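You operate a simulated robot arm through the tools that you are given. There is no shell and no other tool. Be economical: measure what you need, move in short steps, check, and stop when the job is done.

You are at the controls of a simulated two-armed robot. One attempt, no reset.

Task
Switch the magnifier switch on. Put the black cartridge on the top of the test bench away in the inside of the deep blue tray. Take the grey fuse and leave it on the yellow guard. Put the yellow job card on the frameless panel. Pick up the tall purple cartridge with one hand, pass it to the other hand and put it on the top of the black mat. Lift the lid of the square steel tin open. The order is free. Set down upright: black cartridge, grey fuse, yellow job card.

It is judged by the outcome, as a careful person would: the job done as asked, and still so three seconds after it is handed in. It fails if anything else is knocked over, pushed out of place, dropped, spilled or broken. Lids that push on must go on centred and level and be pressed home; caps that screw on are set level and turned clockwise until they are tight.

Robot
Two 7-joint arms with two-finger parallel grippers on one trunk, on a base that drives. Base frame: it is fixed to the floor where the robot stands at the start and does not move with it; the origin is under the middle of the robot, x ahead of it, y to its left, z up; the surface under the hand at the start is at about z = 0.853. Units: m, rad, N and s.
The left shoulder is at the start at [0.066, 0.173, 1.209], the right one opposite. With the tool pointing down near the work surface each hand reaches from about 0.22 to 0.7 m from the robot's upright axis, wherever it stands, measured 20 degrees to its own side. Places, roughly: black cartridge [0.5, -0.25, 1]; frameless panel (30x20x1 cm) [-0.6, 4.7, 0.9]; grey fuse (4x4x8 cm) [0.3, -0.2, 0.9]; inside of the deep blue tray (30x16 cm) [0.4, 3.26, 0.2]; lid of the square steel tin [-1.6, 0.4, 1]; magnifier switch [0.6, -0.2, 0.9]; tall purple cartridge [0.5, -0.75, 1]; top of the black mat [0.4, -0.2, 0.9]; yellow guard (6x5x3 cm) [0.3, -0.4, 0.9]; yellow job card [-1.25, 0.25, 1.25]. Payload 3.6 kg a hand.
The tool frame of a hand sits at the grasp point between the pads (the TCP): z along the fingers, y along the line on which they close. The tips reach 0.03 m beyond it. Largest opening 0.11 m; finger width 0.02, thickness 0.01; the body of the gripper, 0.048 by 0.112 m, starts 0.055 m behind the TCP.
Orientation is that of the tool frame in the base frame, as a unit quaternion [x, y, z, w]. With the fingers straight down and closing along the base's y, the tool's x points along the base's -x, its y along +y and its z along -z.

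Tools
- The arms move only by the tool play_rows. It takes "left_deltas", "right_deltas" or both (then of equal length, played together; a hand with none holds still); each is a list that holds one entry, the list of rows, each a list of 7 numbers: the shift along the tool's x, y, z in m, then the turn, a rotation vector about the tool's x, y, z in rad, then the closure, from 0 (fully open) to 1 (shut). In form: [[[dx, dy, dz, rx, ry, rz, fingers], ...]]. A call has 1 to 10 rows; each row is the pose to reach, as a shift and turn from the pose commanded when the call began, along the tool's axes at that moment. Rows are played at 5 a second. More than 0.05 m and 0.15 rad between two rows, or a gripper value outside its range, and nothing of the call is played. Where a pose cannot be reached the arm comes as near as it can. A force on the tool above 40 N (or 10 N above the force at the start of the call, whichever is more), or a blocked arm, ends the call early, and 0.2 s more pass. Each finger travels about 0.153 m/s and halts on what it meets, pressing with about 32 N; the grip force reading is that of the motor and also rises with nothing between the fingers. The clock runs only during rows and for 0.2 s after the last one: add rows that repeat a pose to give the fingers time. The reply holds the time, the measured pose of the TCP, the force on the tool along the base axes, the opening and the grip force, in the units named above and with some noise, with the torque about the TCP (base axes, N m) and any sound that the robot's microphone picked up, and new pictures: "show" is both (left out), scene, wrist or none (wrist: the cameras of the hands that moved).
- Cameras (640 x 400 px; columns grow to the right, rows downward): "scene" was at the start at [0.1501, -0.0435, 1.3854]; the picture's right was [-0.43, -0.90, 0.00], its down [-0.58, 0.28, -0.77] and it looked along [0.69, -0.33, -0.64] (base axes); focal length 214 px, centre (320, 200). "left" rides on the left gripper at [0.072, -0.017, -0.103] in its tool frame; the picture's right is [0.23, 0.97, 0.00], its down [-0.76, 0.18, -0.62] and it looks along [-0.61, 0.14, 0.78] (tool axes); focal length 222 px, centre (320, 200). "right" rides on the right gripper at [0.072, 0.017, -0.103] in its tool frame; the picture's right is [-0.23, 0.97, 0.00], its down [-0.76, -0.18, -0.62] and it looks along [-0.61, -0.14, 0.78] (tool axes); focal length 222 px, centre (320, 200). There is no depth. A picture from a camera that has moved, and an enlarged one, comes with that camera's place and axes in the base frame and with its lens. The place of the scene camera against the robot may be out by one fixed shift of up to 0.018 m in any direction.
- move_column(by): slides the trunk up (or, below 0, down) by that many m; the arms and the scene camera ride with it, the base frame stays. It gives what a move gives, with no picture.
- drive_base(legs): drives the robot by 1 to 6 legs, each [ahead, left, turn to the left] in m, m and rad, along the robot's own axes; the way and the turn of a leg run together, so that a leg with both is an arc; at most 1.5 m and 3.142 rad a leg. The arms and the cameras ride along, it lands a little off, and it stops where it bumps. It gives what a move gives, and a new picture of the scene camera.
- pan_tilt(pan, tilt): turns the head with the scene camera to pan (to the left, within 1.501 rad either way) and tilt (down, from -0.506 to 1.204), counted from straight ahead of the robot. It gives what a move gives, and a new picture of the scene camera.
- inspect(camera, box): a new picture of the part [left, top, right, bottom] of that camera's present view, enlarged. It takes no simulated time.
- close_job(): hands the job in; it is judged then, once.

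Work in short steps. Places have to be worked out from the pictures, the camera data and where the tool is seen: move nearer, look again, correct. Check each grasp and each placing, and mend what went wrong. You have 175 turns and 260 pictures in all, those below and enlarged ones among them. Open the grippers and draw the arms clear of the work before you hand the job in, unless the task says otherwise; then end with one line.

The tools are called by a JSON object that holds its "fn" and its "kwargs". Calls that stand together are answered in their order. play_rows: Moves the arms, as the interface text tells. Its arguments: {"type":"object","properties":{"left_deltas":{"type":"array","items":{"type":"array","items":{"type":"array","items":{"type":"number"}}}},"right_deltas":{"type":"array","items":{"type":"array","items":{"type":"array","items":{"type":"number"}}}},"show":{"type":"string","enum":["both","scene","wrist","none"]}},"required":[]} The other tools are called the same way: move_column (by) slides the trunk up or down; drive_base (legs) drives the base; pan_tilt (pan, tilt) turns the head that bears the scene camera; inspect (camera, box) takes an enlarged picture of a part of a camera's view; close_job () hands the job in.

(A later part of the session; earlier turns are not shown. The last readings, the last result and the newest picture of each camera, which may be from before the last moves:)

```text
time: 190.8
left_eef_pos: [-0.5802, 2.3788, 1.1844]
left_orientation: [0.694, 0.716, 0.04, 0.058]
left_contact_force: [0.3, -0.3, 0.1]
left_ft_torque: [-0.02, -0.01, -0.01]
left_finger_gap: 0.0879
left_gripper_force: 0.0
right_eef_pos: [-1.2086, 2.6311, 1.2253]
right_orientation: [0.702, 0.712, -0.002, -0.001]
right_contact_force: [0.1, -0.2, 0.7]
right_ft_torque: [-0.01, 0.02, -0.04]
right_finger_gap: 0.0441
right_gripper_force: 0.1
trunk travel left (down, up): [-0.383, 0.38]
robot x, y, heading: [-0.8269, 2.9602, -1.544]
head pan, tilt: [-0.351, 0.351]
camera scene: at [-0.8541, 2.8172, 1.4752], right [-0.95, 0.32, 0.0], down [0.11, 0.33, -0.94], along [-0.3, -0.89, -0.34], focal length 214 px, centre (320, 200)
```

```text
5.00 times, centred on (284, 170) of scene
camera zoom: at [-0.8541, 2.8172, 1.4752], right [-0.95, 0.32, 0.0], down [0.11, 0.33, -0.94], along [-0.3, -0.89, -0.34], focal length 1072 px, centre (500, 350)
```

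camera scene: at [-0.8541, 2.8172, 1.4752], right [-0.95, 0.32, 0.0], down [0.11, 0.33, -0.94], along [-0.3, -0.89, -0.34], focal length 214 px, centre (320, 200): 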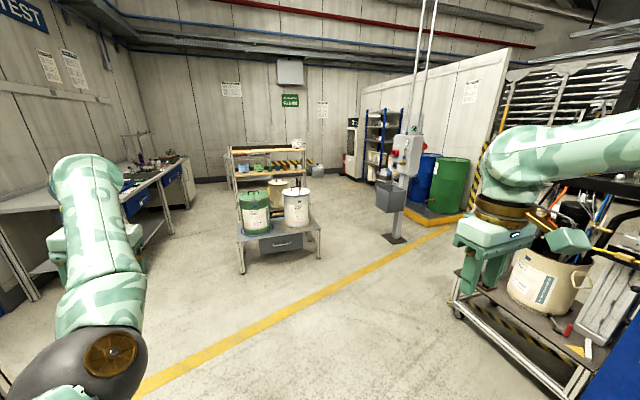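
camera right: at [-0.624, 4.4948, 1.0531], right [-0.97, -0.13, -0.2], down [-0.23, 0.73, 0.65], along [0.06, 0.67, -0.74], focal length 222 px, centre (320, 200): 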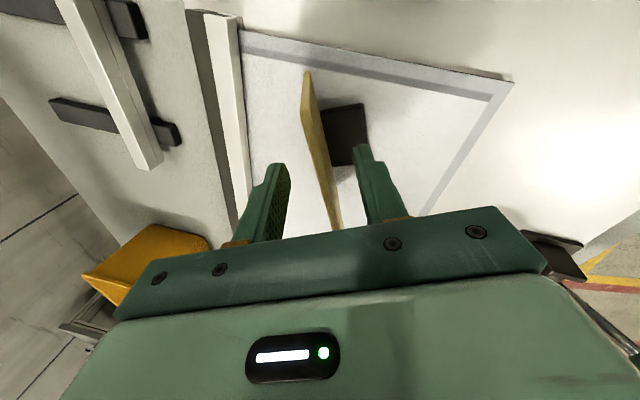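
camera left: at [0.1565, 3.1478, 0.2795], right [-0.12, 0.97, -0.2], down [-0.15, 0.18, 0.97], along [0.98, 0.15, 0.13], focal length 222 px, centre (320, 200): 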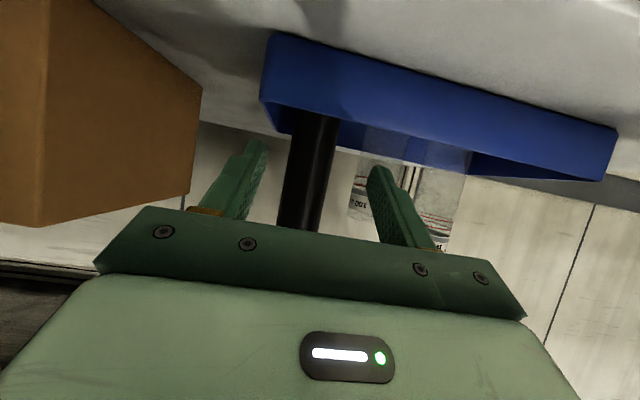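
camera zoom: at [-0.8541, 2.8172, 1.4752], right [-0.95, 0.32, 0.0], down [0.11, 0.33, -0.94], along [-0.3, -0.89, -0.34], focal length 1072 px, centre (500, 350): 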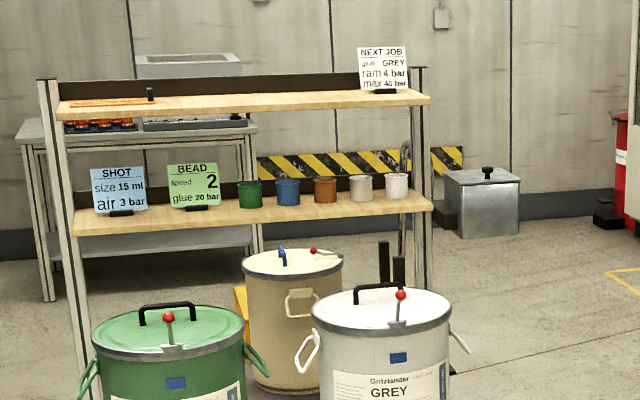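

The tin triangulates to (-1.635, 0.405, 1.0), just past the ends of the rack and the pot table. I drive to about (-1.76, 1.37), facing −y.

{"fn": "drive_base", "kwargs": {"legs": [[1.0, -0.6, 0], [0.55, -0.37, -0.03]]}}

{"fn": "pan_tilt", "kwargs": {"pan": 0.1, "tilt": 0.5}}

```text
time: 200.0
left_eef_pos: [-1.546, 0.8023, 1.1847]
left_orientation: [0.711, 0.7, 0.038, 0.059]
left_contact_force: [-0.1, -0.1, 0.5]
left_ft_torque: [0.03, 0.0, 0.03]
left_finger_gap: 0.0878
left_gripper_force: 0.0
right_eef_pos: [-2.1631, 1.0835, 1.2238]
right_orientation: [0.718, 0.696, -0.002, -0.001]
right_contact_force: [0.5, -0.3, 0.5]
right_ft_torque: [0.02, 0.01, -0.01]
right_finger_gap: 0.0441
right_gripper_force: 0.0
trunk travel left (down, up): [-0.383, 0.38]
robot x, y, heading: [-1.7687, 1.3951, -1.584]
head pan, tilt: [-0.351, 0.351]
camera scene: at [-1.7991, 1.2528, 1.4752], right [-0.93, 0.36, 0.0], down [0.12, 0.32, -0.94], along [-0.34, -0.88, -0.34], focal length 214 px, centre (320, 200)
```

scene: 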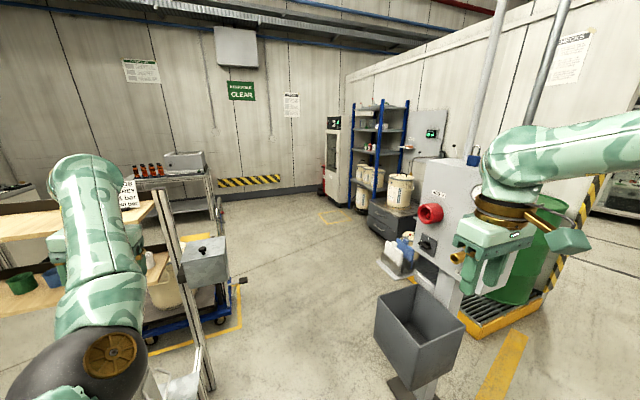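

```text
time: 200.9
left_eef_pos: [-1.5459, 0.8025, 1.1839]
left_orientation: [0.711, 0.7, 0.038, 0.058]
left_contact_force: [-0.5, 0.6, -0.1]
left_ft_torque: [0.0, 0.02, -0.04]
left_finger_gap: 0.088
left_gripper_force: 0.1
right_eef_pos: [-2.1606, 1.0824, 1.226]
right_orientation: [0.719, 0.695, -0.002, -0.001]
right_contact_force: [0.3, 0.1, -1.1]
right_ft_torque: [0.03, 0.01, -0.01]
right_finger_gap: 0.0441
right_gripper_force: 0.1
trunk travel left (down, up): [-0.383, 0.38]
robot x, y, heading: [-1.7668, 1.401, -1.593]
head pan, tilt: [0.099, 0.499]
camera scene: at [-1.7579, 1.2494, 1.4616], right [-1.0, -0.08, 0.0], down [-0.04, 0.48, -0.88], along [0.07, -0.88, -0.48], focal length 214 px, centre (320, 200)
```

scene: 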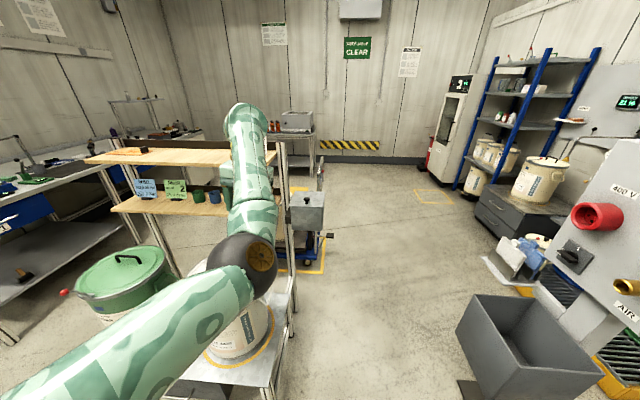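

{"fn": "inspect", "kwargs": {"camera": "scene", "box": [260, 160, 372, 280]}}

```text
3.33 times, centred on (316, 220) of scene
camera zoom: at [-1.7579, 1.2494, 1.4616], right [-1.0, -0.08, 0.0], down [-0.04, 0.48, -0.88], along [0.07, -0.88, -0.48], focal length 715 px, centre (333, 133)
```

zoom: 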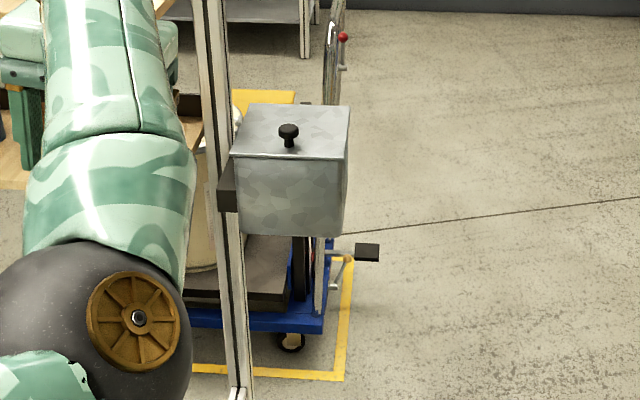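

The tin hangs from the rack's end post, with a knob in the middle of the lid. My left elbow is in an awkward posture, so first I bring the left hand back toward me and level it.

{"fn": "play_rows", "kwargs": {"left_deltas": [[[0.03, 0, 0, 0.07, 0, 0, 0.2], [0.06, 0, -0.02, 0.136, 0, 0, 0.2], [0.1, 0, -0.04, 0.136, 0, 0, 0.2], [0.14, 0, -0.05, 0.136, 0, 0, 0.2], [0.18, 0, -0.05, 0.136, 0, 0, 0.2], [0.2, 0, -0.05, 0.136, 0, 0, 0.2]]]}}

```text
time: 202.3
left_eef_pos: [-1.4089, 0.9256, 1.2496]
left_orientation: [0.713, 0.701, -0.009, 0.01]
left_contact_force: [0.7, 1.1, 0.3]
left_ft_torque: [-0.03, -0.01, 0.01]
left_finger_gap: 0.0879
left_gripper_force: 0.1
left hand out of reach, approached as far as the arm can: row 1, 2, 3, 4, 5, 6
right_eef_pos: [-2.1608, 1.0835, 1.2257]
right_orientation: [0.719, 0.695, -0.002, -0.001]
right_contact_force: [0.1, 0.4, 0.7]
right_ft_torque: [-0.01, 0.02, 0.01]
right_finger_gap: 0.044
right_gripper_force: 0.1
trunk travel left (down, up): [-0.383, 0.38]
robot x, y, heading: [-1.7697, 1.3983, -1.588]
head pan, tilt: [0.099, 0.499]
camera scene: at [-1.7575, 1.2496, 1.4616], right [-1.0, -0.08, 0.0], down [-0.04, 0.48, -0.88], along [0.07, -0.88, -0.48], focal length 214 px, centre (320, 200)
camera left: at [-1.4251, 1.0017, 1.3504], right [0.98, 0.21, -0.01], down [0.16, -0.75, 0.64], along [0.13, -0.63, -0.76], focal length 222 px, centre (320, 200)
```

scene: 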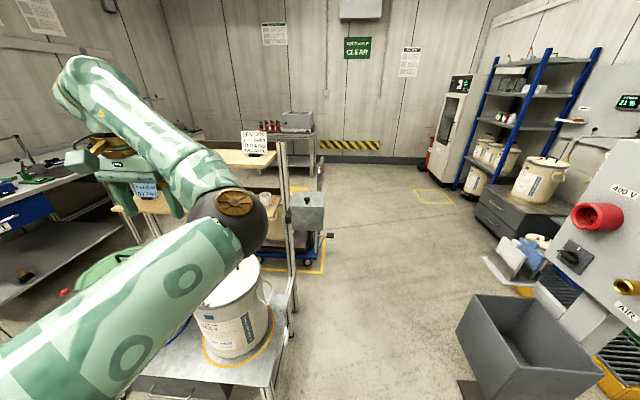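
left: 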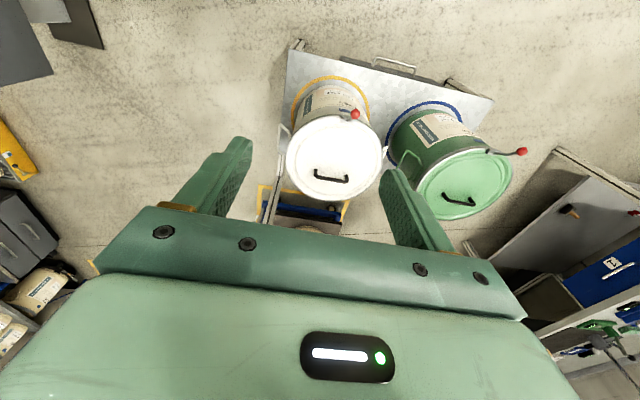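

The right hand is better suited. I turn left and shift so the tin lies ahead-right of the robot.

{"fn": "drive_base", "kwargs": {"legs": [[0, 0, 1.1], [0.05, -0.46, 0]]}}

{"fn": "pan_tilt", "kwargs": {"pan": -0.6, "tilt": 0.7}}

{"fn": "inspect", "kwargs": {"camera": "right", "box": [0, 0, 640, 400]}}

```text
time: 207.9
left_eef_pos: [-1.3544, 1.0754, 1.2492]
left_orientation: [0.242, 0.97, -0.002, 0.015]
left_contact_force: [-0.5, -0.5, 0.2]
left_ft_torque: [0.01, -0.06, 0.03]
left_finger_gap: 0.0881
left_gripper_force: 0.2
right_eef_pos: [-1.8375, 0.4762, 1.2255]
right_orientation: [0.249, 0.968, -0.002, 0.0]
right_contact_force: [1.1, 0.2, -0.2]
right_ft_torque: [0.02, -0.01, 0.01]
right_finger_gap: 0.0441
right_gripper_force: 0.1
trunk travel left (down, up): [-0.383, 0.38]
robot x, y, heading: [-1.9369, 0.9703, -0.489]
head pan, tilt: [0.099, 0.499]
camera scene: at [-1.8064, 0.9051, 1.4616], right [-0.38, -0.93, 0.0], down [-0.44, 0.18, -0.88], along [0.81, -0.33, -0.48], focal length 214 px, centre (320, 200)
```

scene: 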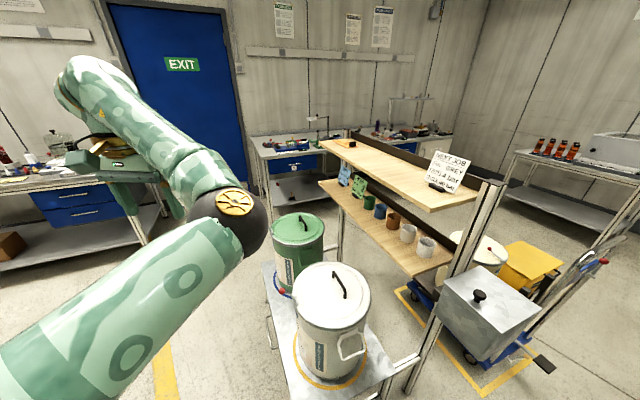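

```text
time: 208.9
left_eef_pos: [-1.3551, 1.0753, 1.2483]
left_orientation: [0.242, 0.97, -0.002, 0.014]
left_contact_force: [-0.8, 0.6, 0.7]
left_ft_torque: [0.01, 0.05, 0.02]
left_finger_gap: 0.0879
left_gripper_force: 0.0
right_eef_pos: [-1.8377, 0.4779, 1.2253]
right_orientation: [0.249, 0.968, -0.002, 0.001]
right_contact_force: [-0.4, 0.0, -0.7]
right_ft_torque: [0.02, -0.01, -0.02]
right_finger_gap: 0.0438
right_gripper_force: 0.1
trunk travel left (down, up): [-0.383, 0.38]
robot x, y, heading: [-1.9363, 0.9719, -0.487]
head pan, tilt: [-0.6, 0.7]
camera scene: at [-1.851, 0.8648, 1.4439], right [-0.89, -0.46, 0.0], down [-0.3, 0.57, -0.76], along [0.35, -0.68, -0.64], focal length 214 px, centre (320, 200)
```

scene: 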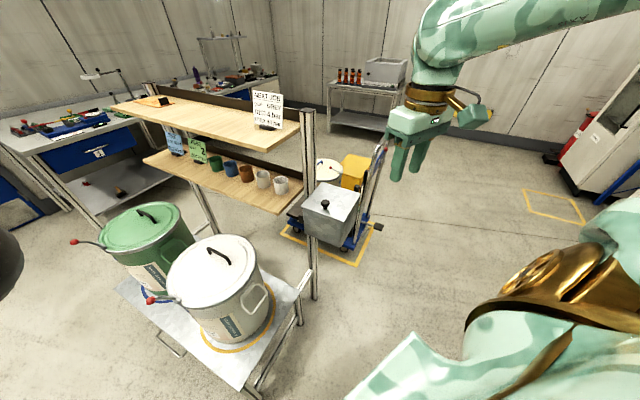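

```text
1.00 times, centred on (320, 200) of right (not enlarged: the box is as wide or as high as the picture)
camera zoom: at [-1.8929, 0.5285, 1.3293], right [0.67, 0.74, 0.0], down [0.58, -0.52, 0.62], along [0.46, -0.42, -0.78], focal length 222 px, centre (320, 200)
```

zoom: 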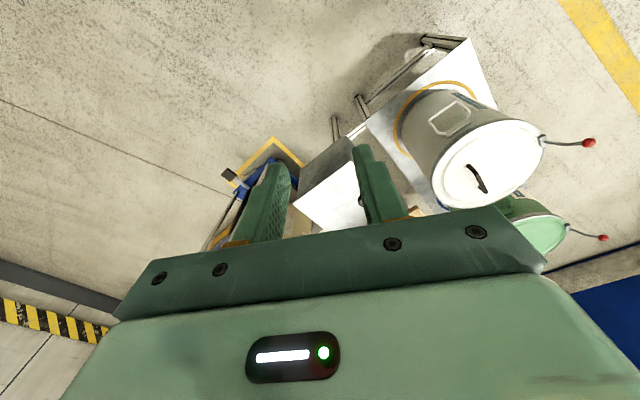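

{"fn": "inspect", "kwargs": {"camera": "scene", "box": [290, 170, 386, 250]}}

```text
5.00 times, centred on (338, 210) of scene
camera zoom: at [-1.851, 0.8648, 1.4439], right [-0.89, -0.46, 0.0], down [-0.3, 0.57, -0.76], along [0.35, -0.68, -0.64], focal length 1072 px, centre (230, 150)
```

zoom: 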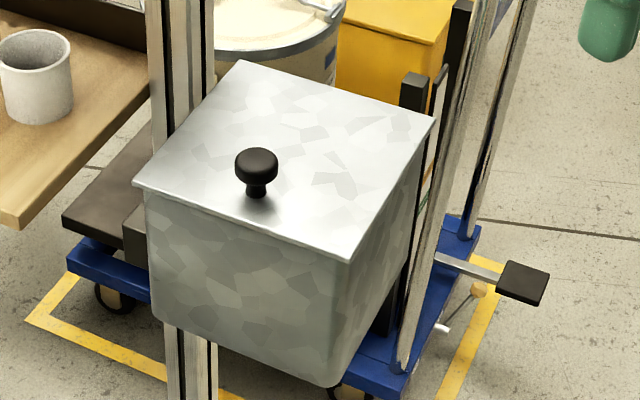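

The lid's knob sits off-centre toward +y, so the hinge is at the −y edge (y≈0.30). I'll pinch the knob with fingers closing along x, so the lid can pivot between the pads, and lift along an arc. First I move closer.

{"fn": "drive_base", "kwargs": {"legs": [[0.08, -0.15, 0]]}}

{"fn": "play_rows", "kwargs": {"right_deltas": [[[-0.014, 0.024, 0, 0, 0, 0.13, 0.4], [-0.028, 0.049, 0, 0, 0, 0.27, 0.3], [-0.042, 0.073, 0, 0, 0, 0.41, 0.3], [-0.056, 0.098, 0, 0, 0, 0.55, 0.3], [-0.07, 0.122, 0, 0, 0, 0.69, 0.3], [-0.084, 0.147, 0, 0, 0, 0.83, 0.3], [-0.1, 0.171, 0, 0, 0, 0.97, 0.3], [-0.1145, 0.196, 0, 0, 0, 1.084, 0.3]]]}}

```text
time: 210.4
left_eef_pos: [-1.355, 0.907, 1.2493]
left_orientation: [0.243, 0.97, -0.003, 0.014]
left_contact_force: [0.0, -0.6, -0.3]
left_ft_torque: [0.02, -0.01, -0.02]
left_finger_gap: 0.088
left_gripper_force: 0.1
right_eef_pos: [-1.8396, 0.3101, 1.2246]
right_orientation: [0.25, 0.968, -0.002, 0.0]
right_contact_force: [-0.3, -0.4, -0.4]
right_ft_torque: [0.03, 0.02, -0.01]
right_finger_gap: 0.0439
right_gripper_force: 0.0
trunk travel left (down, up): [-0.383, 0.38]
robot x, y, heading: [-1.9401, 0.8044, -0.493]
head pan, tilt: [-0.6, 0.7]
camera scene: at [-1.852, 0.6969, 1.4438], right [-0.89, -0.46, 0.0], down [-0.3, 0.57, -0.76], along [0.35, -0.68, -0.65], focal length 214 px, centre (320, 200)
```

scene: 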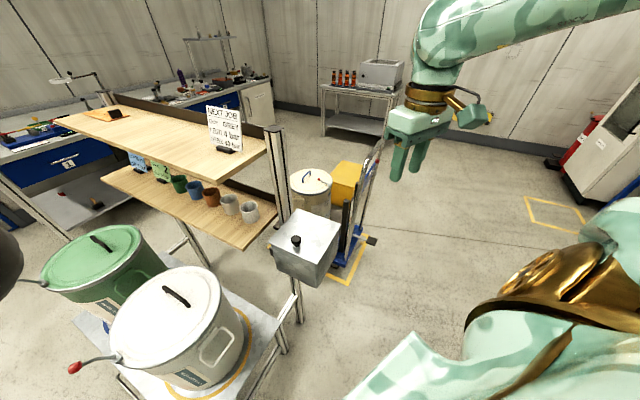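

```text
time: 212.2
left_eef_pos: [-1.3536, 0.9082, 1.2477]
left_orientation: [0.243, 0.97, -0.003, 0.012]
left_contact_force: [0.0, -0.6, 0.1]
left_ft_torque: [0.01, 0.0, -0.02]
left_finger_gap: 0.0878
left_gripper_force: 0.2
right_eef_pos: [-1.6435, 0.4271, 1.2238]
right_orientation: [0.715, 0.699, -0.004, 0.001]
right_contact_force: [0.3, -0.2, 0.1]
right_ft_torque: [0.0, 0.02, -0.01]
right_finger_gap: 0.077
right_gripper_force: 0.1
trunk travel left (down, up): [-0.383, 0.38]
robot x, y, heading: [-1.9376, 0.803, -0.489]
head pan, tilt: [-0.6, 0.7]
camera scene: at [-1.8506, 0.6981, 1.4437], right [-0.89, -0.46, 0.0], down [-0.3, 0.57, -0.76], along [0.35, -0.68, -0.64], focal length 214 px, centre (320, 200)
camera right: at [-1.6244, 0.5013, 1.3272], right [0.97, -0.25, 0.0], down [-0.19, -0.76, 0.63], along [-0.16, -0.61, -0.78], focal length 222 px, centre (320, 200)
```

scene: 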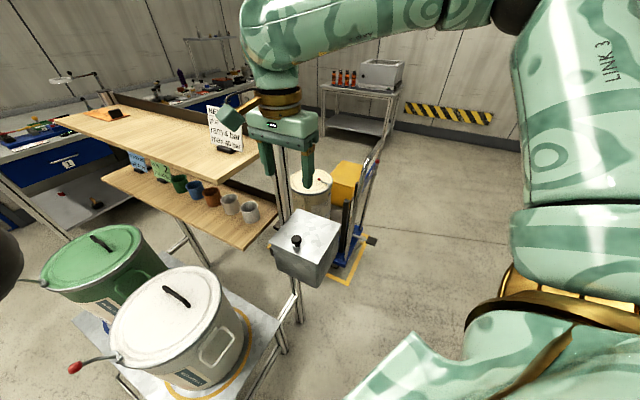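
right: 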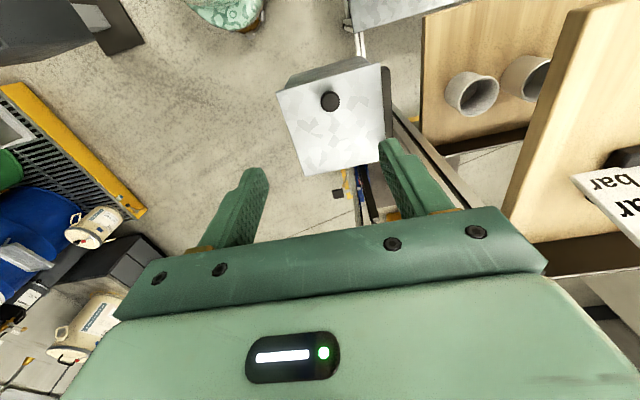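

Knob refined to (-1.634, 0.421). I descend over it with a 6 cm opening, staying clear of the rack post.

{"fn": "play_rows", "kwargs": {"right_deltas": [[[-0.003, 0.005, 0.04, 0, 0, 0, 0.45], [-0.0055, 0.01, 0.08, 0, 0, 0, 0.45], [-0.0055, 0.01, 0.12, 0, 0, 0, 0.45], [-0.0055, 0.01, 0.16, 0, 0, 0, 0.45], [-0.0055, 0.01, 0.175, 0, 0, 0, 0.45], [-0.0055, 0.01, 0.175, 0, 0, 0, 0.45]]]}}

{"fn": "inspect", "kwargs": {"camera": "right", "box": [220, 100, 420, 225]}}

{"fn": "inspect", "kwargs": {"camera": "scene", "box": [230, 170, 358, 270]}}

```text
time: 213.6
left_eef_pos: [-1.3544, 0.9078, 1.2489]
left_orientation: [0.243, 0.97, -0.004, 0.014]
left_contact_force: [-0.3, 0.1, 0.1]
left_ft_torque: [0.01, 0.0, 0.0]
left_finger_gap: 0.0878
left_gripper_force: 0.0
right_eef_pos: [-1.6341, 0.4212, 1.0493]
right_orientation: [0.714, 0.7, -0.003, 0.001]
right_contact_force: [0.7, 0.2, 0.2]
right_ft_torque: [0.01, -0.04, -0.03]
right_finger_gap: 0.0605
right_gripper_force: 0.0
trunk travel left (down, up): [-0.383, 0.38]
robot x, y, heading: [-1.9373, 0.8006, -0.494]
head pan, tilt: [-0.6, 0.7]
camera scene: at [-1.8517, 0.6982, 1.4439], right [-0.89, -0.46, 0.0], down [-0.3, 0.57, -0.76], along [0.35, -0.68, -0.64], focal length 214 px, centre (320, 200)
camera right: at [-1.6162, 0.4938, 1.1523], right [0.97, -0.25, 0.0], down [-0.19, -0.76, 0.63], along [-0.15, -0.61, -0.78], focal length 222 px, centre (320, 200)
```

scene: 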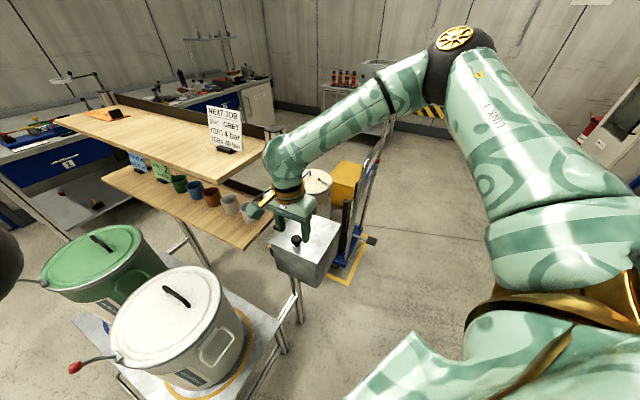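
right: 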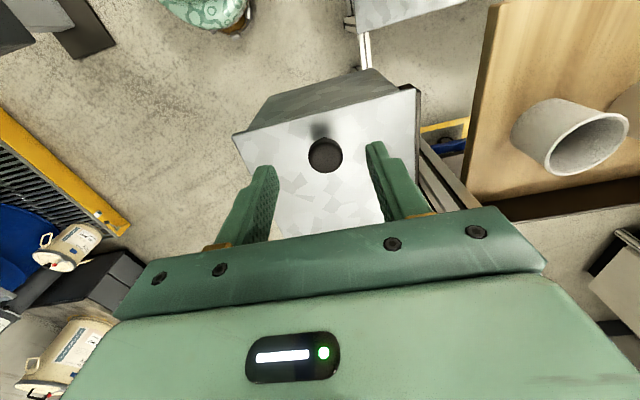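

```text
3.20 times, centred on (320, 162) of right
camera zoom: at [-1.6162, 0.4938, 1.1523], right [0.97, -0.25, 0.0], down [-0.19, -0.76, 0.63], along [-0.15, -0.61, -0.78], focal length 711 px, centre (320, 320)
```

zoom: 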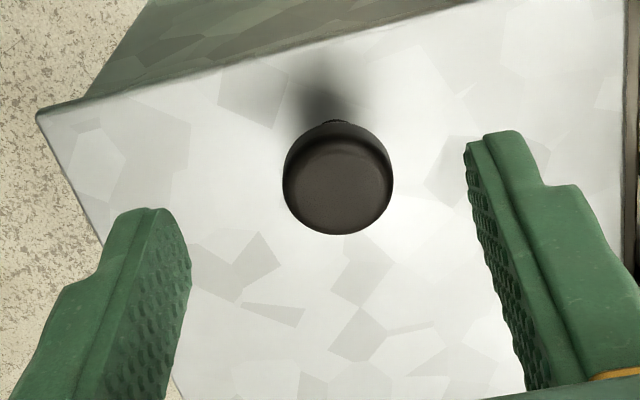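

```text
4.00 times, centred on (294, 220) of scene
camera zoom: at [-1.8517, 0.6982, 1.4439], right [-0.89, -0.46, 0.0], down [-0.3, 0.57, -0.76], along [0.35, -0.68, -0.64], focal length 858 px, centre (424, 120)
```

zoom: 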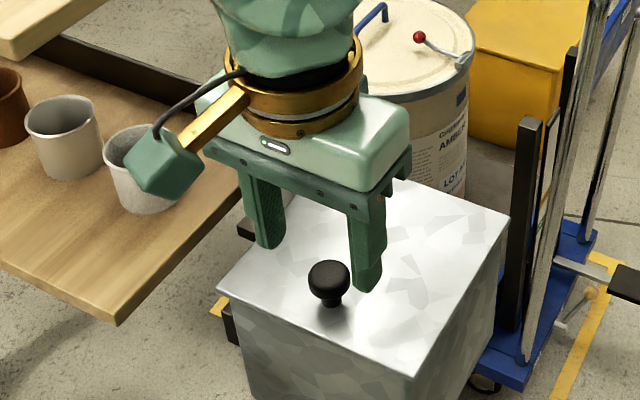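

{"fn": "play_rows", "kwargs": {"right_deltas": [[[-0.001, 0.003, 0.01, 0, 0, 0, 0.45], [-0.002, 0.003, 0.02, 0, 0, 0, 0.45], [-0.002, 0.003, 0.02, 0, 0, 0, 0.45]]], "show": "none"}}

{"fn": "inspect", "kwargs": {"camera": "right", "box": [220, 100, 420, 225]}}

{"fn": "inspect", "kwargs": {"camera": "scene", "box": [254, 190, 334, 250]}}

```text
time: 214.4
left_eef_pos: [-1.3545, 0.9083, 1.2493]
left_orientation: [0.242, 0.97, -0.003, 0.013]
left_contact_force: [1.1, 0.4, -0.2]
left_ft_torque: [-0.01, 0.0, 0.0]
left_finger_gap: 0.0881
left_gripper_force: 0.1
right_eef_pos: [-1.632, 0.418, 1.029]
right_orientation: [0.714, 0.7, -0.002, 0.001]
right_contact_force: [0.4, 0.7, 0.1]
right_ft_torque: [0.01, -0.02, -0.03]
right_finger_gap: 0.0606
right_gripper_force: 0.0
trunk travel left (down, up): [-0.383, 0.38]
robot x, y, heading: [-1.9371, 0.8007, -0.492]
head pan, tilt: [-0.6, 0.7]
```

```text
3.20 times, centred on (320, 162) of right
camera zoom: at [-1.6134, 0.491, 1.1326], right [0.97, -0.25, 0.0], down [-0.19, -0.76, 0.63], along [-0.15, -0.61, -0.78], focal length 711 px, centre (320, 320)
```

zoom: 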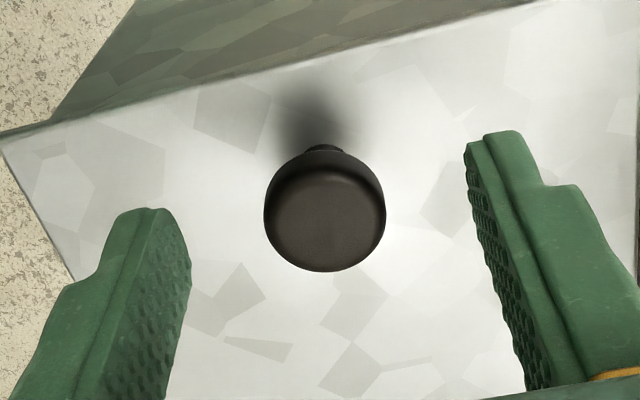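

```text
6.67 times, centred on (294, 220) of scene
camera zoom: at [-1.8519, 0.6984, 1.4439], right [-0.89, -0.46, 0.0], down [-0.3, 0.57, -0.76], along [0.35, -0.68, -0.64], focal length 1430 px, centre (493, 67)
```

zoom: 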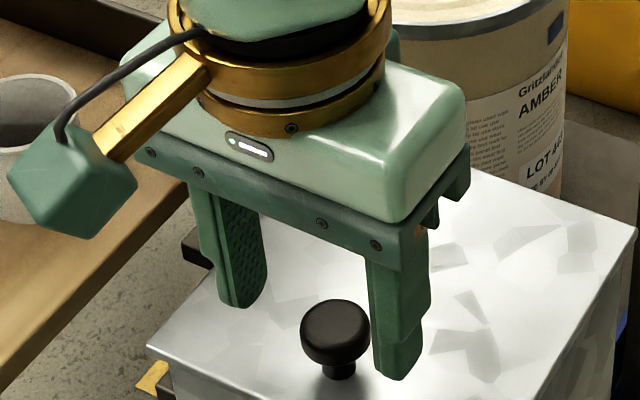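

{"fn": "play_rows", "kwargs": {"right_deltas": [[[-0.004, 0.002, 0.005, 0, 0, 0, 0.45], [-0.004, 0.002, 0.01, 0, 0, 0, 0.45], [-0.004, 0.002, 0.014, 0, 0, 0, 0.45]]], "show": "none"}}

{"fn": "inspect", "kwargs": {"camera": "right", "box": [220, 100, 420, 225]}}

{"fn": "inspect", "kwargs": {"camera": "scene", "box": [254, 190, 334, 250]}}

```text
time: 215.2
left_eef_pos: [-1.3562, 0.9073, 1.2488]
left_orientation: [0.243, 0.97, -0.004, 0.014]
left_contact_force: [-1.1, 0.1, -0.4]
left_ft_torque: [0.01, 0.0, 0.04]
left_finger_gap: 0.0879
left_gripper_force: 0.0
right_eef_pos: [-1.6306, 0.4146, 1.0165]
right_orientation: [0.714, 0.7, -0.002, 0.0]
right_contact_force: [-0.6, 0.5, -0.1]
right_ft_torque: [-0.01, 0.02, 0.02]
right_finger_gap: 0.0604
right_gripper_force: 0.0
trunk travel left (down, up): [-0.383, 0.38]
robot x, y, heading: [-1.9377, 0.8005, -0.494]
head pan, tilt: [-0.6, 0.7]
```

```text
3.20 times, centred on (320, 162) of right
camera zoom: at [-1.6113, 0.4869, 1.1197], right [0.97, -0.25, 0.0], down [-0.19, -0.76, 0.63], along [-0.15, -0.61, -0.78], focal length 711 px, centre (320, 320)
```

zoom: 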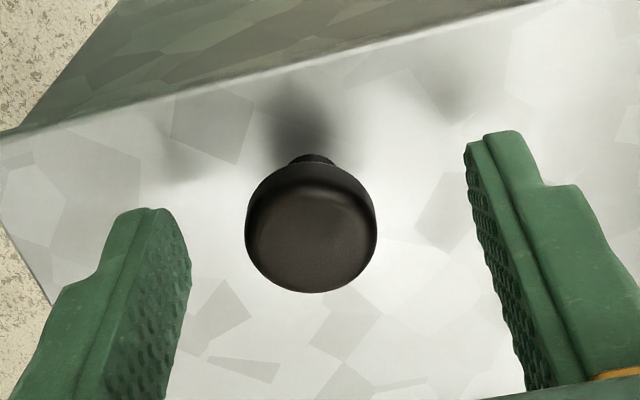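

```text
6.67 times, centred on (294, 220) of scene
camera zoom: at [-1.8518, 0.6982, 1.4438], right [-0.89, -0.46, 0.0], down [-0.3, 0.57, -0.76], along [0.35, -0.68, -0.64], focal length 1430 px, centre (493, 67)
```

zoom: 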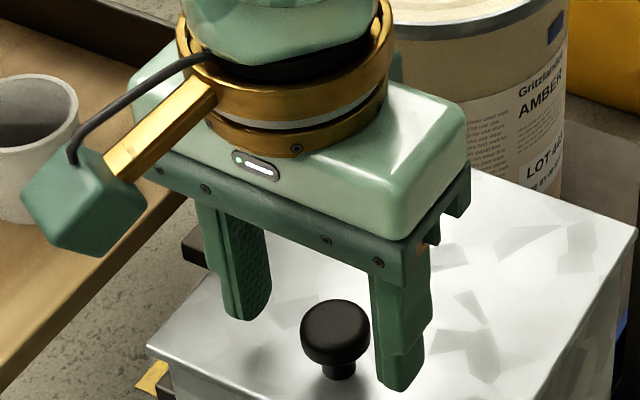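

Knob now lies between the pads. I close on it.

{"fn": "play_rows", "kwargs": {"right_deltas": [[[0, 0, 0, 0, 0, 0, 0.65], [0, 0, 0, 0, 0, 0, 0.85], [0, 0, 0, 0, 0, 0, 0.9]]], "show": "none"}}

{"fn": "inspect", "kwargs": {"camera": "right", "box": [220, 100, 420, 225]}}

{"fn": "inspect", "kwargs": {"camera": "scene", "box": [254, 190, 334, 250]}}

```text
time: 216.0
left_eef_pos: [-1.3573, 0.9081, 1.2503]
left_orientation: [0.244, 0.97, -0.003, 0.015]
left_contact_force: [-0.5, 0.2, 0.0]
left_ft_torque: [0.02, 0.02, -0.01]
left_finger_gap: 0.0881
left_gripper_force: 0.1
right_eef_pos: [-1.6329, 0.4133, 1.0153]
right_orientation: [0.713, 0.701, -0.002, 0.0]
right_contact_force: [-14.3, 2.4, -4.0]
right_ft_torque: [0.46, 0.51, -0.17]
right_finger_gap: 0.0274
right_gripper_force: 44.7
trunk travel left (down, up): [-0.383, 0.38]
robot x, y, heading: [-1.9387, 0.8074, -0.488]
head pan, tilt: [-0.6, 0.7]
```

```text
3.20 times, centred on (320, 162) of right
camera zoom: at [-1.6139, 0.487, 1.1194], right [0.97, -0.25, 0.0], down [-0.19, -0.76, 0.63], along [-0.16, -0.61, -0.78], focal length 711 px, centre (320, 320)
```

zoom: 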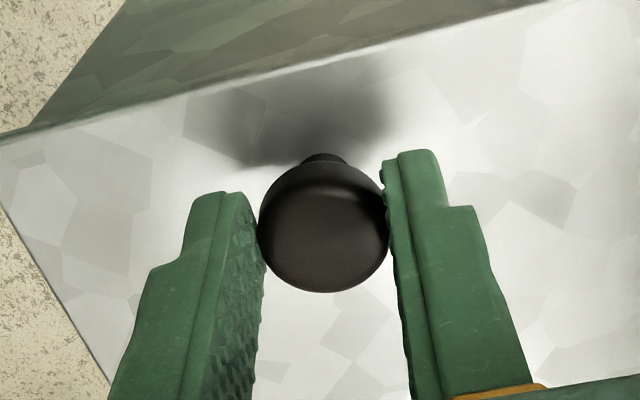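

```text
6.67 times, centred on (294, 220) of scene
camera zoom: at [-1.854, 0.6981, 1.4439], right [-0.89, -0.46, 0.0], down [-0.3, 0.57, -0.77], along [0.35, -0.68, -0.64], focal length 1430 px, centre (493, 67)
```

zoom: 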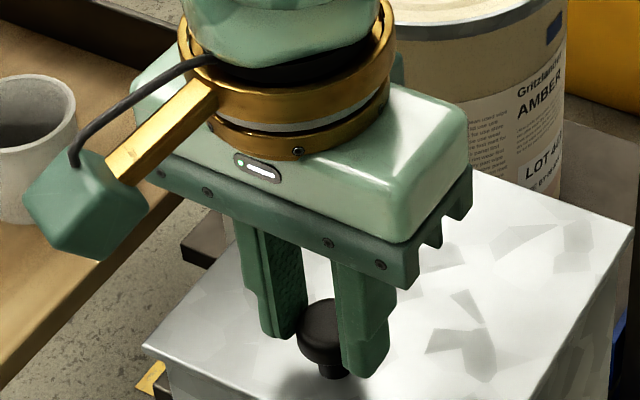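

Knob held (27 mm). I begin the lift along the arc about the hinge, to roughly 30° first.

{"fn": "play_rows", "kwargs": {"right_deltas": [[[-0.003, -0.003, -0.012, 0, 0, 0, 0.9], [-0.0103, -0.003, -0.0284, 0, 0, 0, 0.9], [-0.018, -0.003, -0.042, 0, 0, 0, 0.9], [-0.0276, -0.003, -0.0532, 0, 0, 0, 0.9]]]}}

{"fn": "inspect", "kwargs": {"camera": "scene", "box": [234, 170, 354, 260]}}

```text
time: 217.0
left_eef_pos: [-1.3551, 0.9076, 1.2485]
left_orientation: [0.243, 0.97, -0.002, 0.014]
left_contact_force: [0.3, 0.1, 0.0]
left_ft_torque: [0.01, 0.0, 0.01]
left_finger_gap: 0.0881
left_gripper_force: 0.1
right_eef_pos: [-1.6345, 0.3838, 1.0688]
right_orientation: [0.714, 0.701, -0.001, 0.004]
right_contact_force: [0.7, 0.2, 0.0]
right_ft_torque: [0.02, -0.03, -0.01]
right_finger_gap: 0.0113
right_gripper_force: 0.1
trunk travel left (down, up): [-0.383, 0.38]
robot x, y, heading: [-1.9361, 0.8009, -0.493]
head pan, tilt: [-0.6, 0.7]
camera scene: at [-1.8514, 0.6971, 1.4438], right [-0.89, -0.46, 0.0], down [-0.3, 0.57, -0.76], along [0.35, -0.68, -0.65], focal length 214 px, centre (320, 200)
camera right: at [-1.6153, 0.4575, 1.1736], right [0.97, -0.25, 0.0], down [-0.19, -0.75, 0.63], along [-0.15, -0.61, -0.78], focal length 222 px, centre (320, 200)
```

scene: 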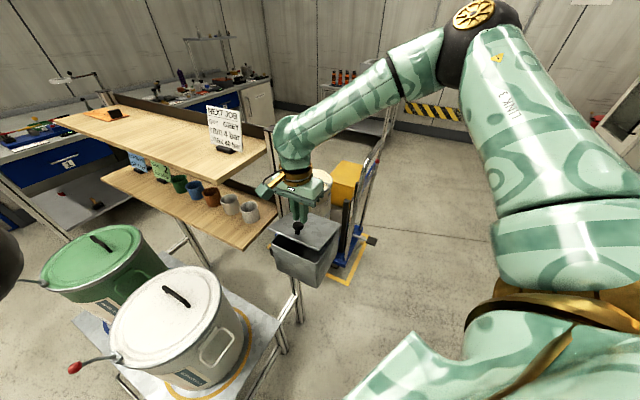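
right: 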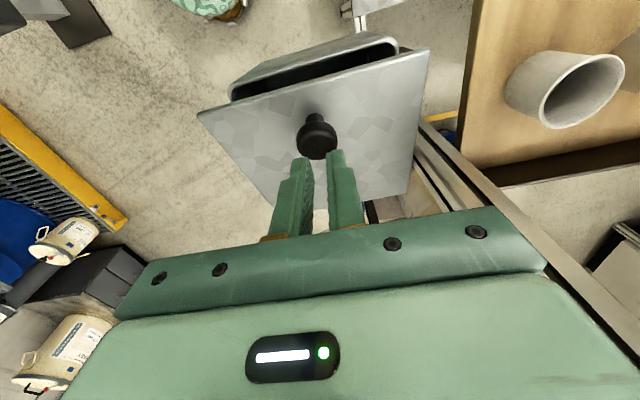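

```text
4.44 times, centred on (294, 215) of scene
camera zoom: at [-1.8514, 0.6971, 1.4438], right [-0.89, -0.46, 0.0], down [-0.3, 0.57, -0.76], along [0.35, -0.68, -0.65], focal length 953 px, centre (436, 133)
```

zoom: 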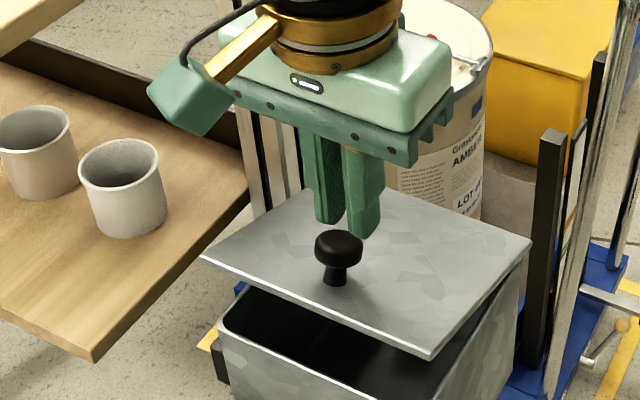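

The hinge has friction: the knob slipped out, but the lid stays up at about 24°. I'll now pitch the closed hand forward, slip the fingertips under the front edge and push the lid up and over.

{"fn": "play_rows", "kwargs": {"right_deltas": [[[0, 0, -0.045, 0, 0, 0, 1], [0.035, 0, -0.07, 0, 0, 0, 1], [0.075, 0, -0.08, 0, -0.14, 0, 1], [0.115, 0, -0.08, 0, -0.28, 0, 1], [0.155, 0, -0.08, 0, -0.42, 0, 1], [0.195, 0, -0.08, 0, -0.56, 0, 1], [0.23, 0, -0.08, 0, -0.7, 0, 1], [0.25, 0, -0.07, 0, -0.84, 0, 1], [0.26, 0, -0.06, 0, -0.98, 0, 1], [0.26, 0, -0.04, 0, -1.12, 0, 1]]]}}

```text
time: 219.2
left_eef_pos: [-1.3555, 0.9076, 1.2485]
left_orientation: [0.243, 0.97, -0.003, 0.013]
left_contact_force: [-0.3, 0.1, 0.2]
left_ft_torque: [-0.01, 0.04, -0.04]
left_finger_gap: 0.088
left_gripper_force: 0.1
right_eef_pos: [-1.7017, 0.2787, 1.2276]
right_orientation: [0.597, 0.618, -0.365, 0.358]
right_contact_force: [0.2, -0.4, -0.7]
right_ft_torque: [0.0, 0.0, 0.0]
right_finger_gap: 0.0
right_gripper_force: 32.4
right hand out of reach, approached as far as the arm can: row 4, 5, 6, 7, 8, 9, 10
trunk travel left (down, up): [-0.383, 0.38]
robot x, y, heading: [-1.9393, 0.8049, -0.492]
head pan, tilt: [-0.6, 0.7]
camera scene: at [-1.8515, 0.6975, 1.4437], right [-0.89, -0.46, 0.0], down [-0.3, 0.57, -0.76], along [0.35, -0.68, -0.65], focal length 214 px, centre (320, 200)
camera right: at [-1.6877, 0.4058, 1.214], right [0.98, -0.09, 0.18], down [-0.16, 0.18, 0.97], along [-0.12, -0.98, 0.16], focal length 222 px, centre (320, 200)
```

scene: 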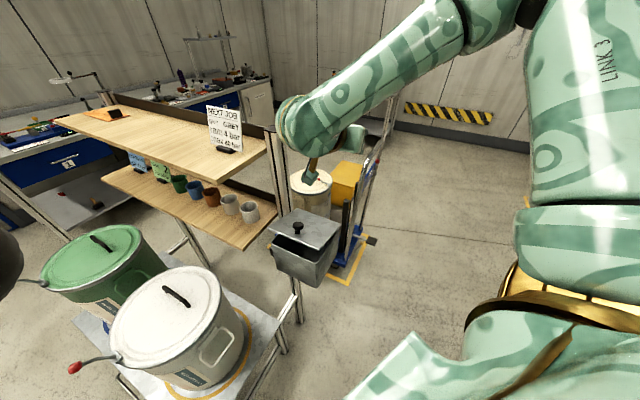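
right: 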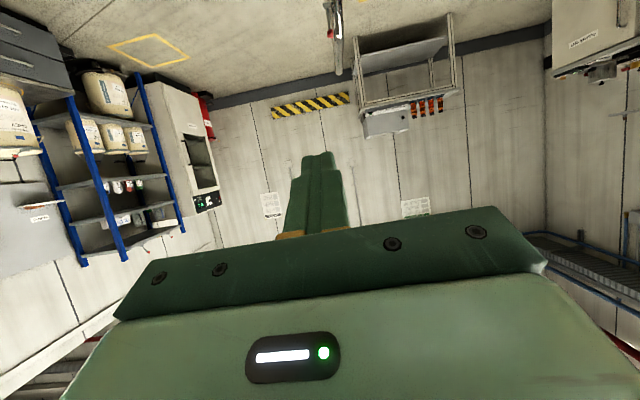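

The pitched hand can't come that close to the body, so I shift the base back instead (+y 0.3, +x 0.07), keeping the hand clear above the tin.

{"fn": "drive_base", "kwargs": {"legs": [[-0.08, 0.298, 0]]}}

{"fn": "inspect", "kwargs": {"camera": "scene", "box": [250, 120, 410, 240]}}

```text
time: 221.3
left_eef_pos: [-1.2827, 1.2121, 1.2488]
left_orientation: [0.243, 0.97, -0.003, 0.013]
left_contact_force: [0.0, 0.5, -0.5]
left_ft_torque: [-0.03, -0.02, -0.01]
left_finger_gap: 0.088
left_gripper_force: 0.1
right_eef_pos: [-1.6286, 0.5842, 1.2284]
right_orientation: [0.598, 0.618, -0.365, 0.357]
right_contact_force: [0.4, 0.0, 1.4]
right_ft_torque: [-0.02, 0.0, -0.03]
right_finger_gap: 0.0
right_gripper_force: 32.0
trunk travel left (down, up): [-0.383, 0.38]
robot x, y, heading: [-1.8675, 1.1055, -0.492]
head pan, tilt: [-0.6, 0.7]
camera scene: at [-1.7784, 1.0029, 1.4439], right [-0.89, -0.46, 0.0], down [-0.3, 0.57, -0.76], along [0.35, -0.68, -0.64], focal length 214 px, centre (320, 200)
```

scene: 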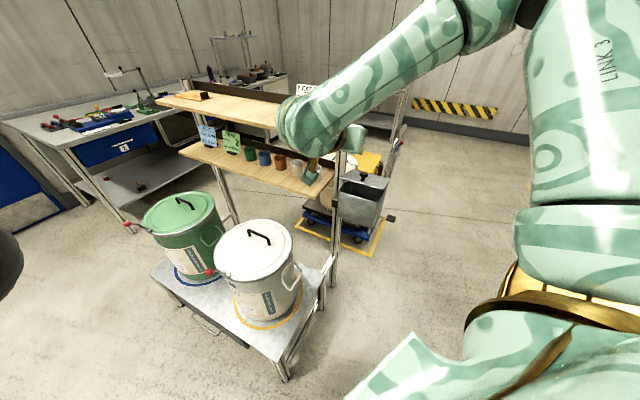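

```text
3.33 times, centred on (330, 180) of scene
camera zoom: at [-1.7784, 1.0029, 1.4439], right [-0.89, -0.46, 0.0], down [-0.3, 0.57, -0.76], along [0.35, -0.68, -0.64], focal length 715 px, centre (287, 267)
```

zoom: 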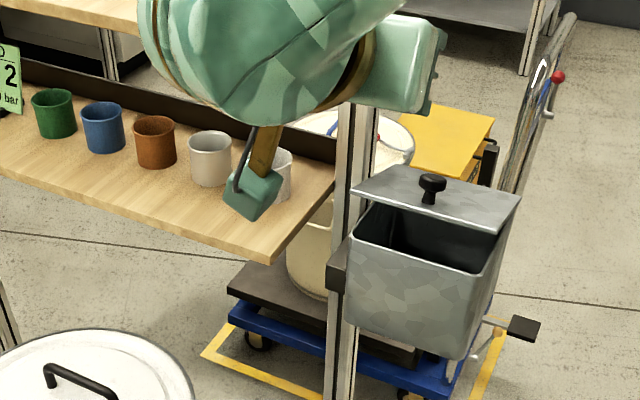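

Lid is about 25–30° open. I lower the pitched hand in front of the tin and bring the fingertips just in front of the gap.

{"fn": "play_rows", "kwargs": {"right_deltas": [[[0.0352, -0.002, 0.019, 0, 0, 0, 1], [0.0704, -0.003, 0.038, 0, 0, 0, 1], [0.1056, -0.004, 0.0575, 0, 0, 0, 1], [0.141, -0.005, 0.0766, 0, 0, 0, 1], [0.176, -0.005, 0.0958, 0, 0, 0, 1], [0.157, -0.006, 0.131, 0, 0, 0, 1], [0.1363, -0.0065, 0.1687, 0, 0, 0, 1], [0.1363, -0.0065, 0.1687, 0, 0, 0, 1]]]}}

{"fn": "inspect", "kwargs": {"camera": "scene", "box": [280, 140, 440, 260]}}

```text
time: 223.1
left_eef_pos: [-1.2824, 1.2118, 1.2481]
left_orientation: [0.243, 0.97, -0.003, 0.013]
left_contact_force: [-0.3, 0.3, -1.2]
left_ft_torque: [-0.02, -0.02, -0.01]
left_finger_gap: 0.0878
left_gripper_force: 0.1
right_eef_pos: [-1.6363, 0.4887, 1.0343]
right_orientation: [0.597, 0.62, -0.363, 0.356]
right_contact_force: [-0.9, -0.1, -0.1]
right_ft_torque: [0.0, 0.01, -0.01]
right_finger_gap: 0.0002
right_gripper_force: 32.2
right hand out of reach, approached as far as the arm can: row 1, 2, 3, 4, 5, 6, 7, 8
trunk travel left (down, up): [-0.383, 0.38]
robot x, y, heading: [-1.8639, 1.1051, -0.491]
head pan, tilt: [-0.6, 0.7]
camera scene: at [-1.7794, 1.0018, 1.4439], right [-0.89, -0.46, 0.0], down [-0.3, 0.57, -0.76], along [0.35, -0.68, -0.64], focal length 214 px, centre (320, 200)
camera right: at [-1.6223, 0.6151, 1.0209], right [0.98, -0.09, 0.17], down [-0.16, 0.18, 0.97], along [-0.12, -0.98, 0.16], focal length 222 px, centre (320, 200)
```

scene: 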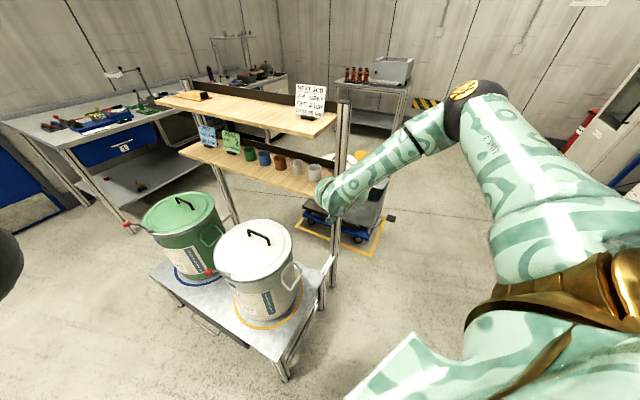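
right: 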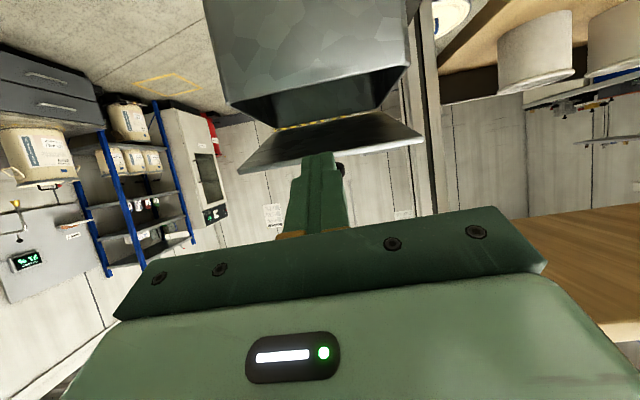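

```text
3.33 times, centred on (360, 200) of scene
camera zoom: at [-1.7794, 1.0018, 1.4439], right [-0.89, -0.46, 0.0], down [-0.3, 0.57, -0.76], along [0.35, -0.68, -0.64], focal length 715 px, centre (187, 200)
```

zoom: 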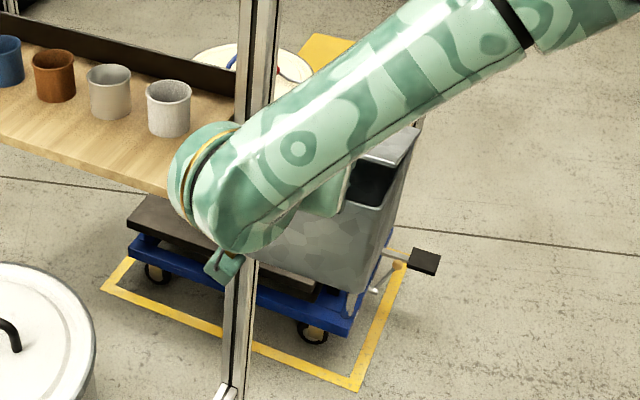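

Wrist view (inverted) shows the tip level with the lid edge. The gap spans z≈0.974–1.018, so I lower about 7 mm and slide in along the finger direction.

{"fn": "play_rows", "kwargs": {"right_deltas": [[[0.007, 0, 0.004, 0, 0, 0, 1], [0.007, 0, 0.02, 0, 0, 0, 1], [0.007, 0, 0.04, 0, 0, 0, 1], [0.007, 0, 0.06, 0, 0, 0, 1]]]}}

```text
time: 224.1
left_eef_pos: [-1.2818, 1.2121, 1.2479]
left_orientation: [0.242, 0.97, -0.003, 0.014]
left_contact_force: [0.5, 0.8, 1.2]
left_ft_torque: [0.01, -0.02, -0.03]
left_finger_gap: 0.0881
left_gripper_force: 0.1
right_eef_pos: [-1.6357, 0.4376, 1.0005]
right_orientation: [0.597, 0.618, -0.365, 0.359]
right_contact_force: [0.9, 0.2, 0.0]
right_ft_torque: [-0.01, 0.01, 0.02]
right_finger_gap: 0.0
right_gripper_force: 32.1
right hand out of reach, approached as far as the arm can: row 1
trunk travel left (down, up): [-0.383, 0.38]
robot x, y, heading: [-1.8668, 1.1071, -0.493]
head pan, tilt: [-0.6, 0.7]
camera scene: at [-1.7784, 1.0019, 1.4438], right [-0.89, -0.46, 0.0], down [-0.3, 0.57, -0.76], along [0.35, -0.68, -0.64], focal length 214 px, centre (320, 200)
camera right: at [-1.6219, 0.5642, 0.9865], right [0.98, -0.09, 0.18], down [-0.16, 0.18, 0.97], along [-0.12, -0.98, 0.16], focal length 222 px, centre (320, 200)
```

scene: 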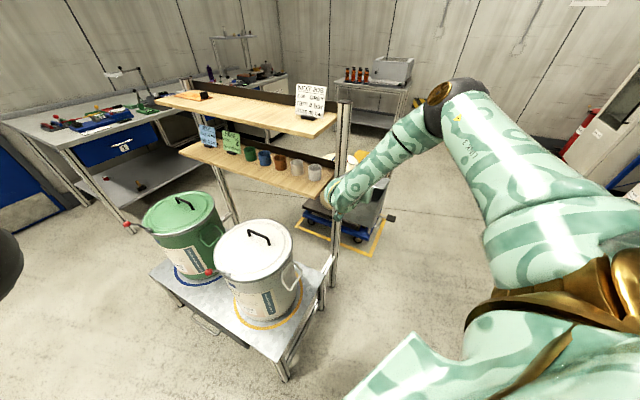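
right: 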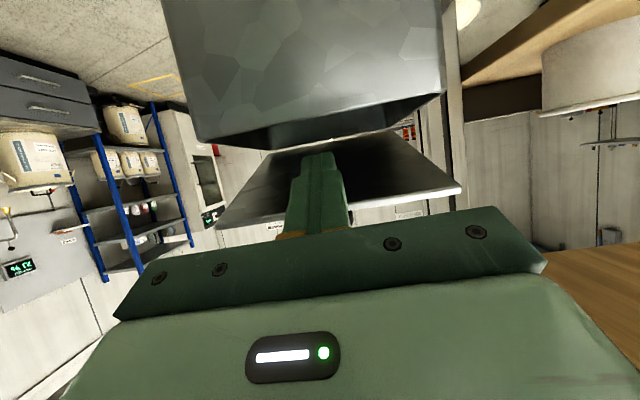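

The fingertips are under the lid. I push up along the arc.

{"fn": "play_rows", "kwargs": {"right_deltas": [[[-0.0269, 0, -0.007, 0, 0, 0, 1], [-0.0559, 0, -0.0076, 0, 0, 0, 1], [-0.084, 0, -0.0005, 0, 0, 0, 1], [-0.1094, 0, 0.0134, 0, 0, 0, 1], [-0.1302, 0, 0.0334, 0, 0, 0, 1]]]}}

{"fn": "inspect", "kwargs": {"camera": "scene", "box": [280, 120, 440, 240]}}

```text
time: 225.3
left_eef_pos: [-1.2815, 1.2118, 1.2491]
left_orientation: [0.243, 0.97, -0.002, 0.014]
left_contact_force: [0.2, -0.4, 0.2]
left_ft_torque: [-0.01, 0.02, 0.01]
left_finger_gap: 0.088
left_gripper_force: 0.1
right_eef_pos: [-1.632, 0.3456, 1.0997]
right_orientation: [0.597, 0.618, -0.365, 0.358]
right_contact_force: [-0.7, -0.6, -0.2]
right_ft_torque: [-0.04, 0.0, 0.0]
right_finger_gap: 0.0
right_gripper_force: 32.3
trunk travel left (down, up): [-0.383, 0.38]
robot x, y, heading: [-1.8666, 1.1077, -0.496]
head pan, tilt: [-0.6, 0.7]
camera scene: at [-1.7786, 1.0017, 1.4438], right [-0.89, -0.46, 0.0], down [-0.3, 0.57, -0.76], along [0.35, -0.68, -0.64], focal length 214 px, centre (320, 200)
camera right: at [-1.6178, 0.4723, 1.0864], right [0.98, -0.09, 0.18], down [-0.16, 0.18, 0.97], along [-0.12, -0.98, 0.16], focal length 222 px, centre (320, 200)
```

scene: 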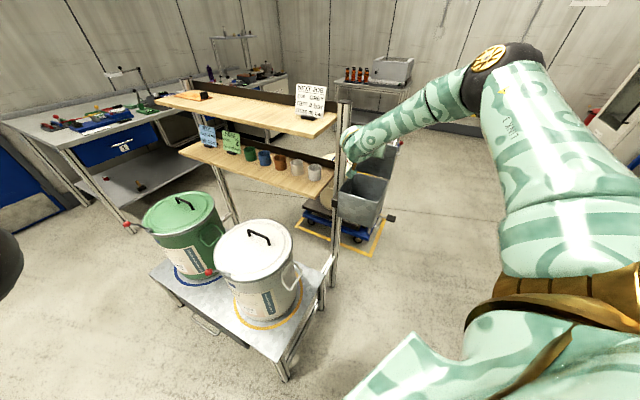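
right: 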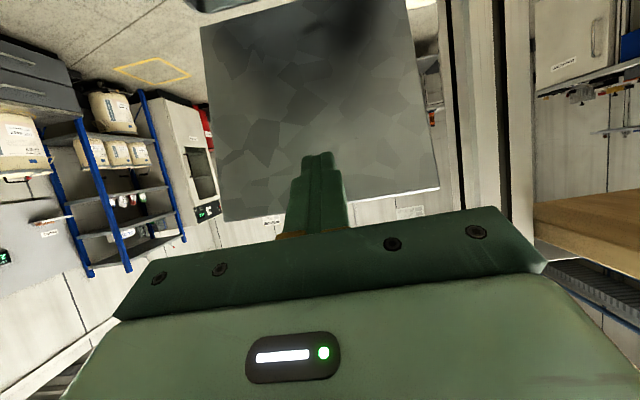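

```text
3.33 times, centred on (360, 180) of scene
camera zoom: at [-1.7786, 1.0017, 1.4438], right [-0.89, -0.46, 0.0], down [-0.3, 0.57, -0.76], along [0.35, -0.68, -0.64], focal length 715 px, centre (187, 267)
```

zoom: 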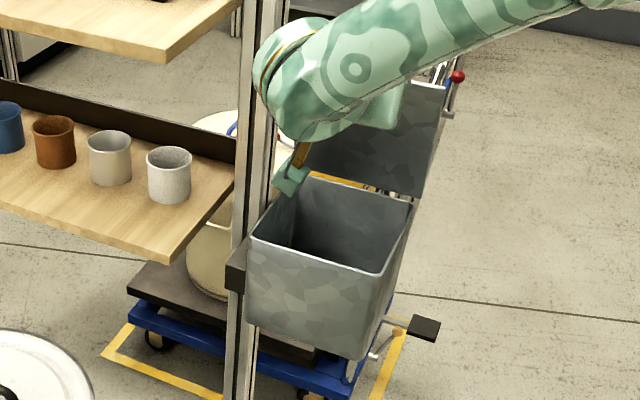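

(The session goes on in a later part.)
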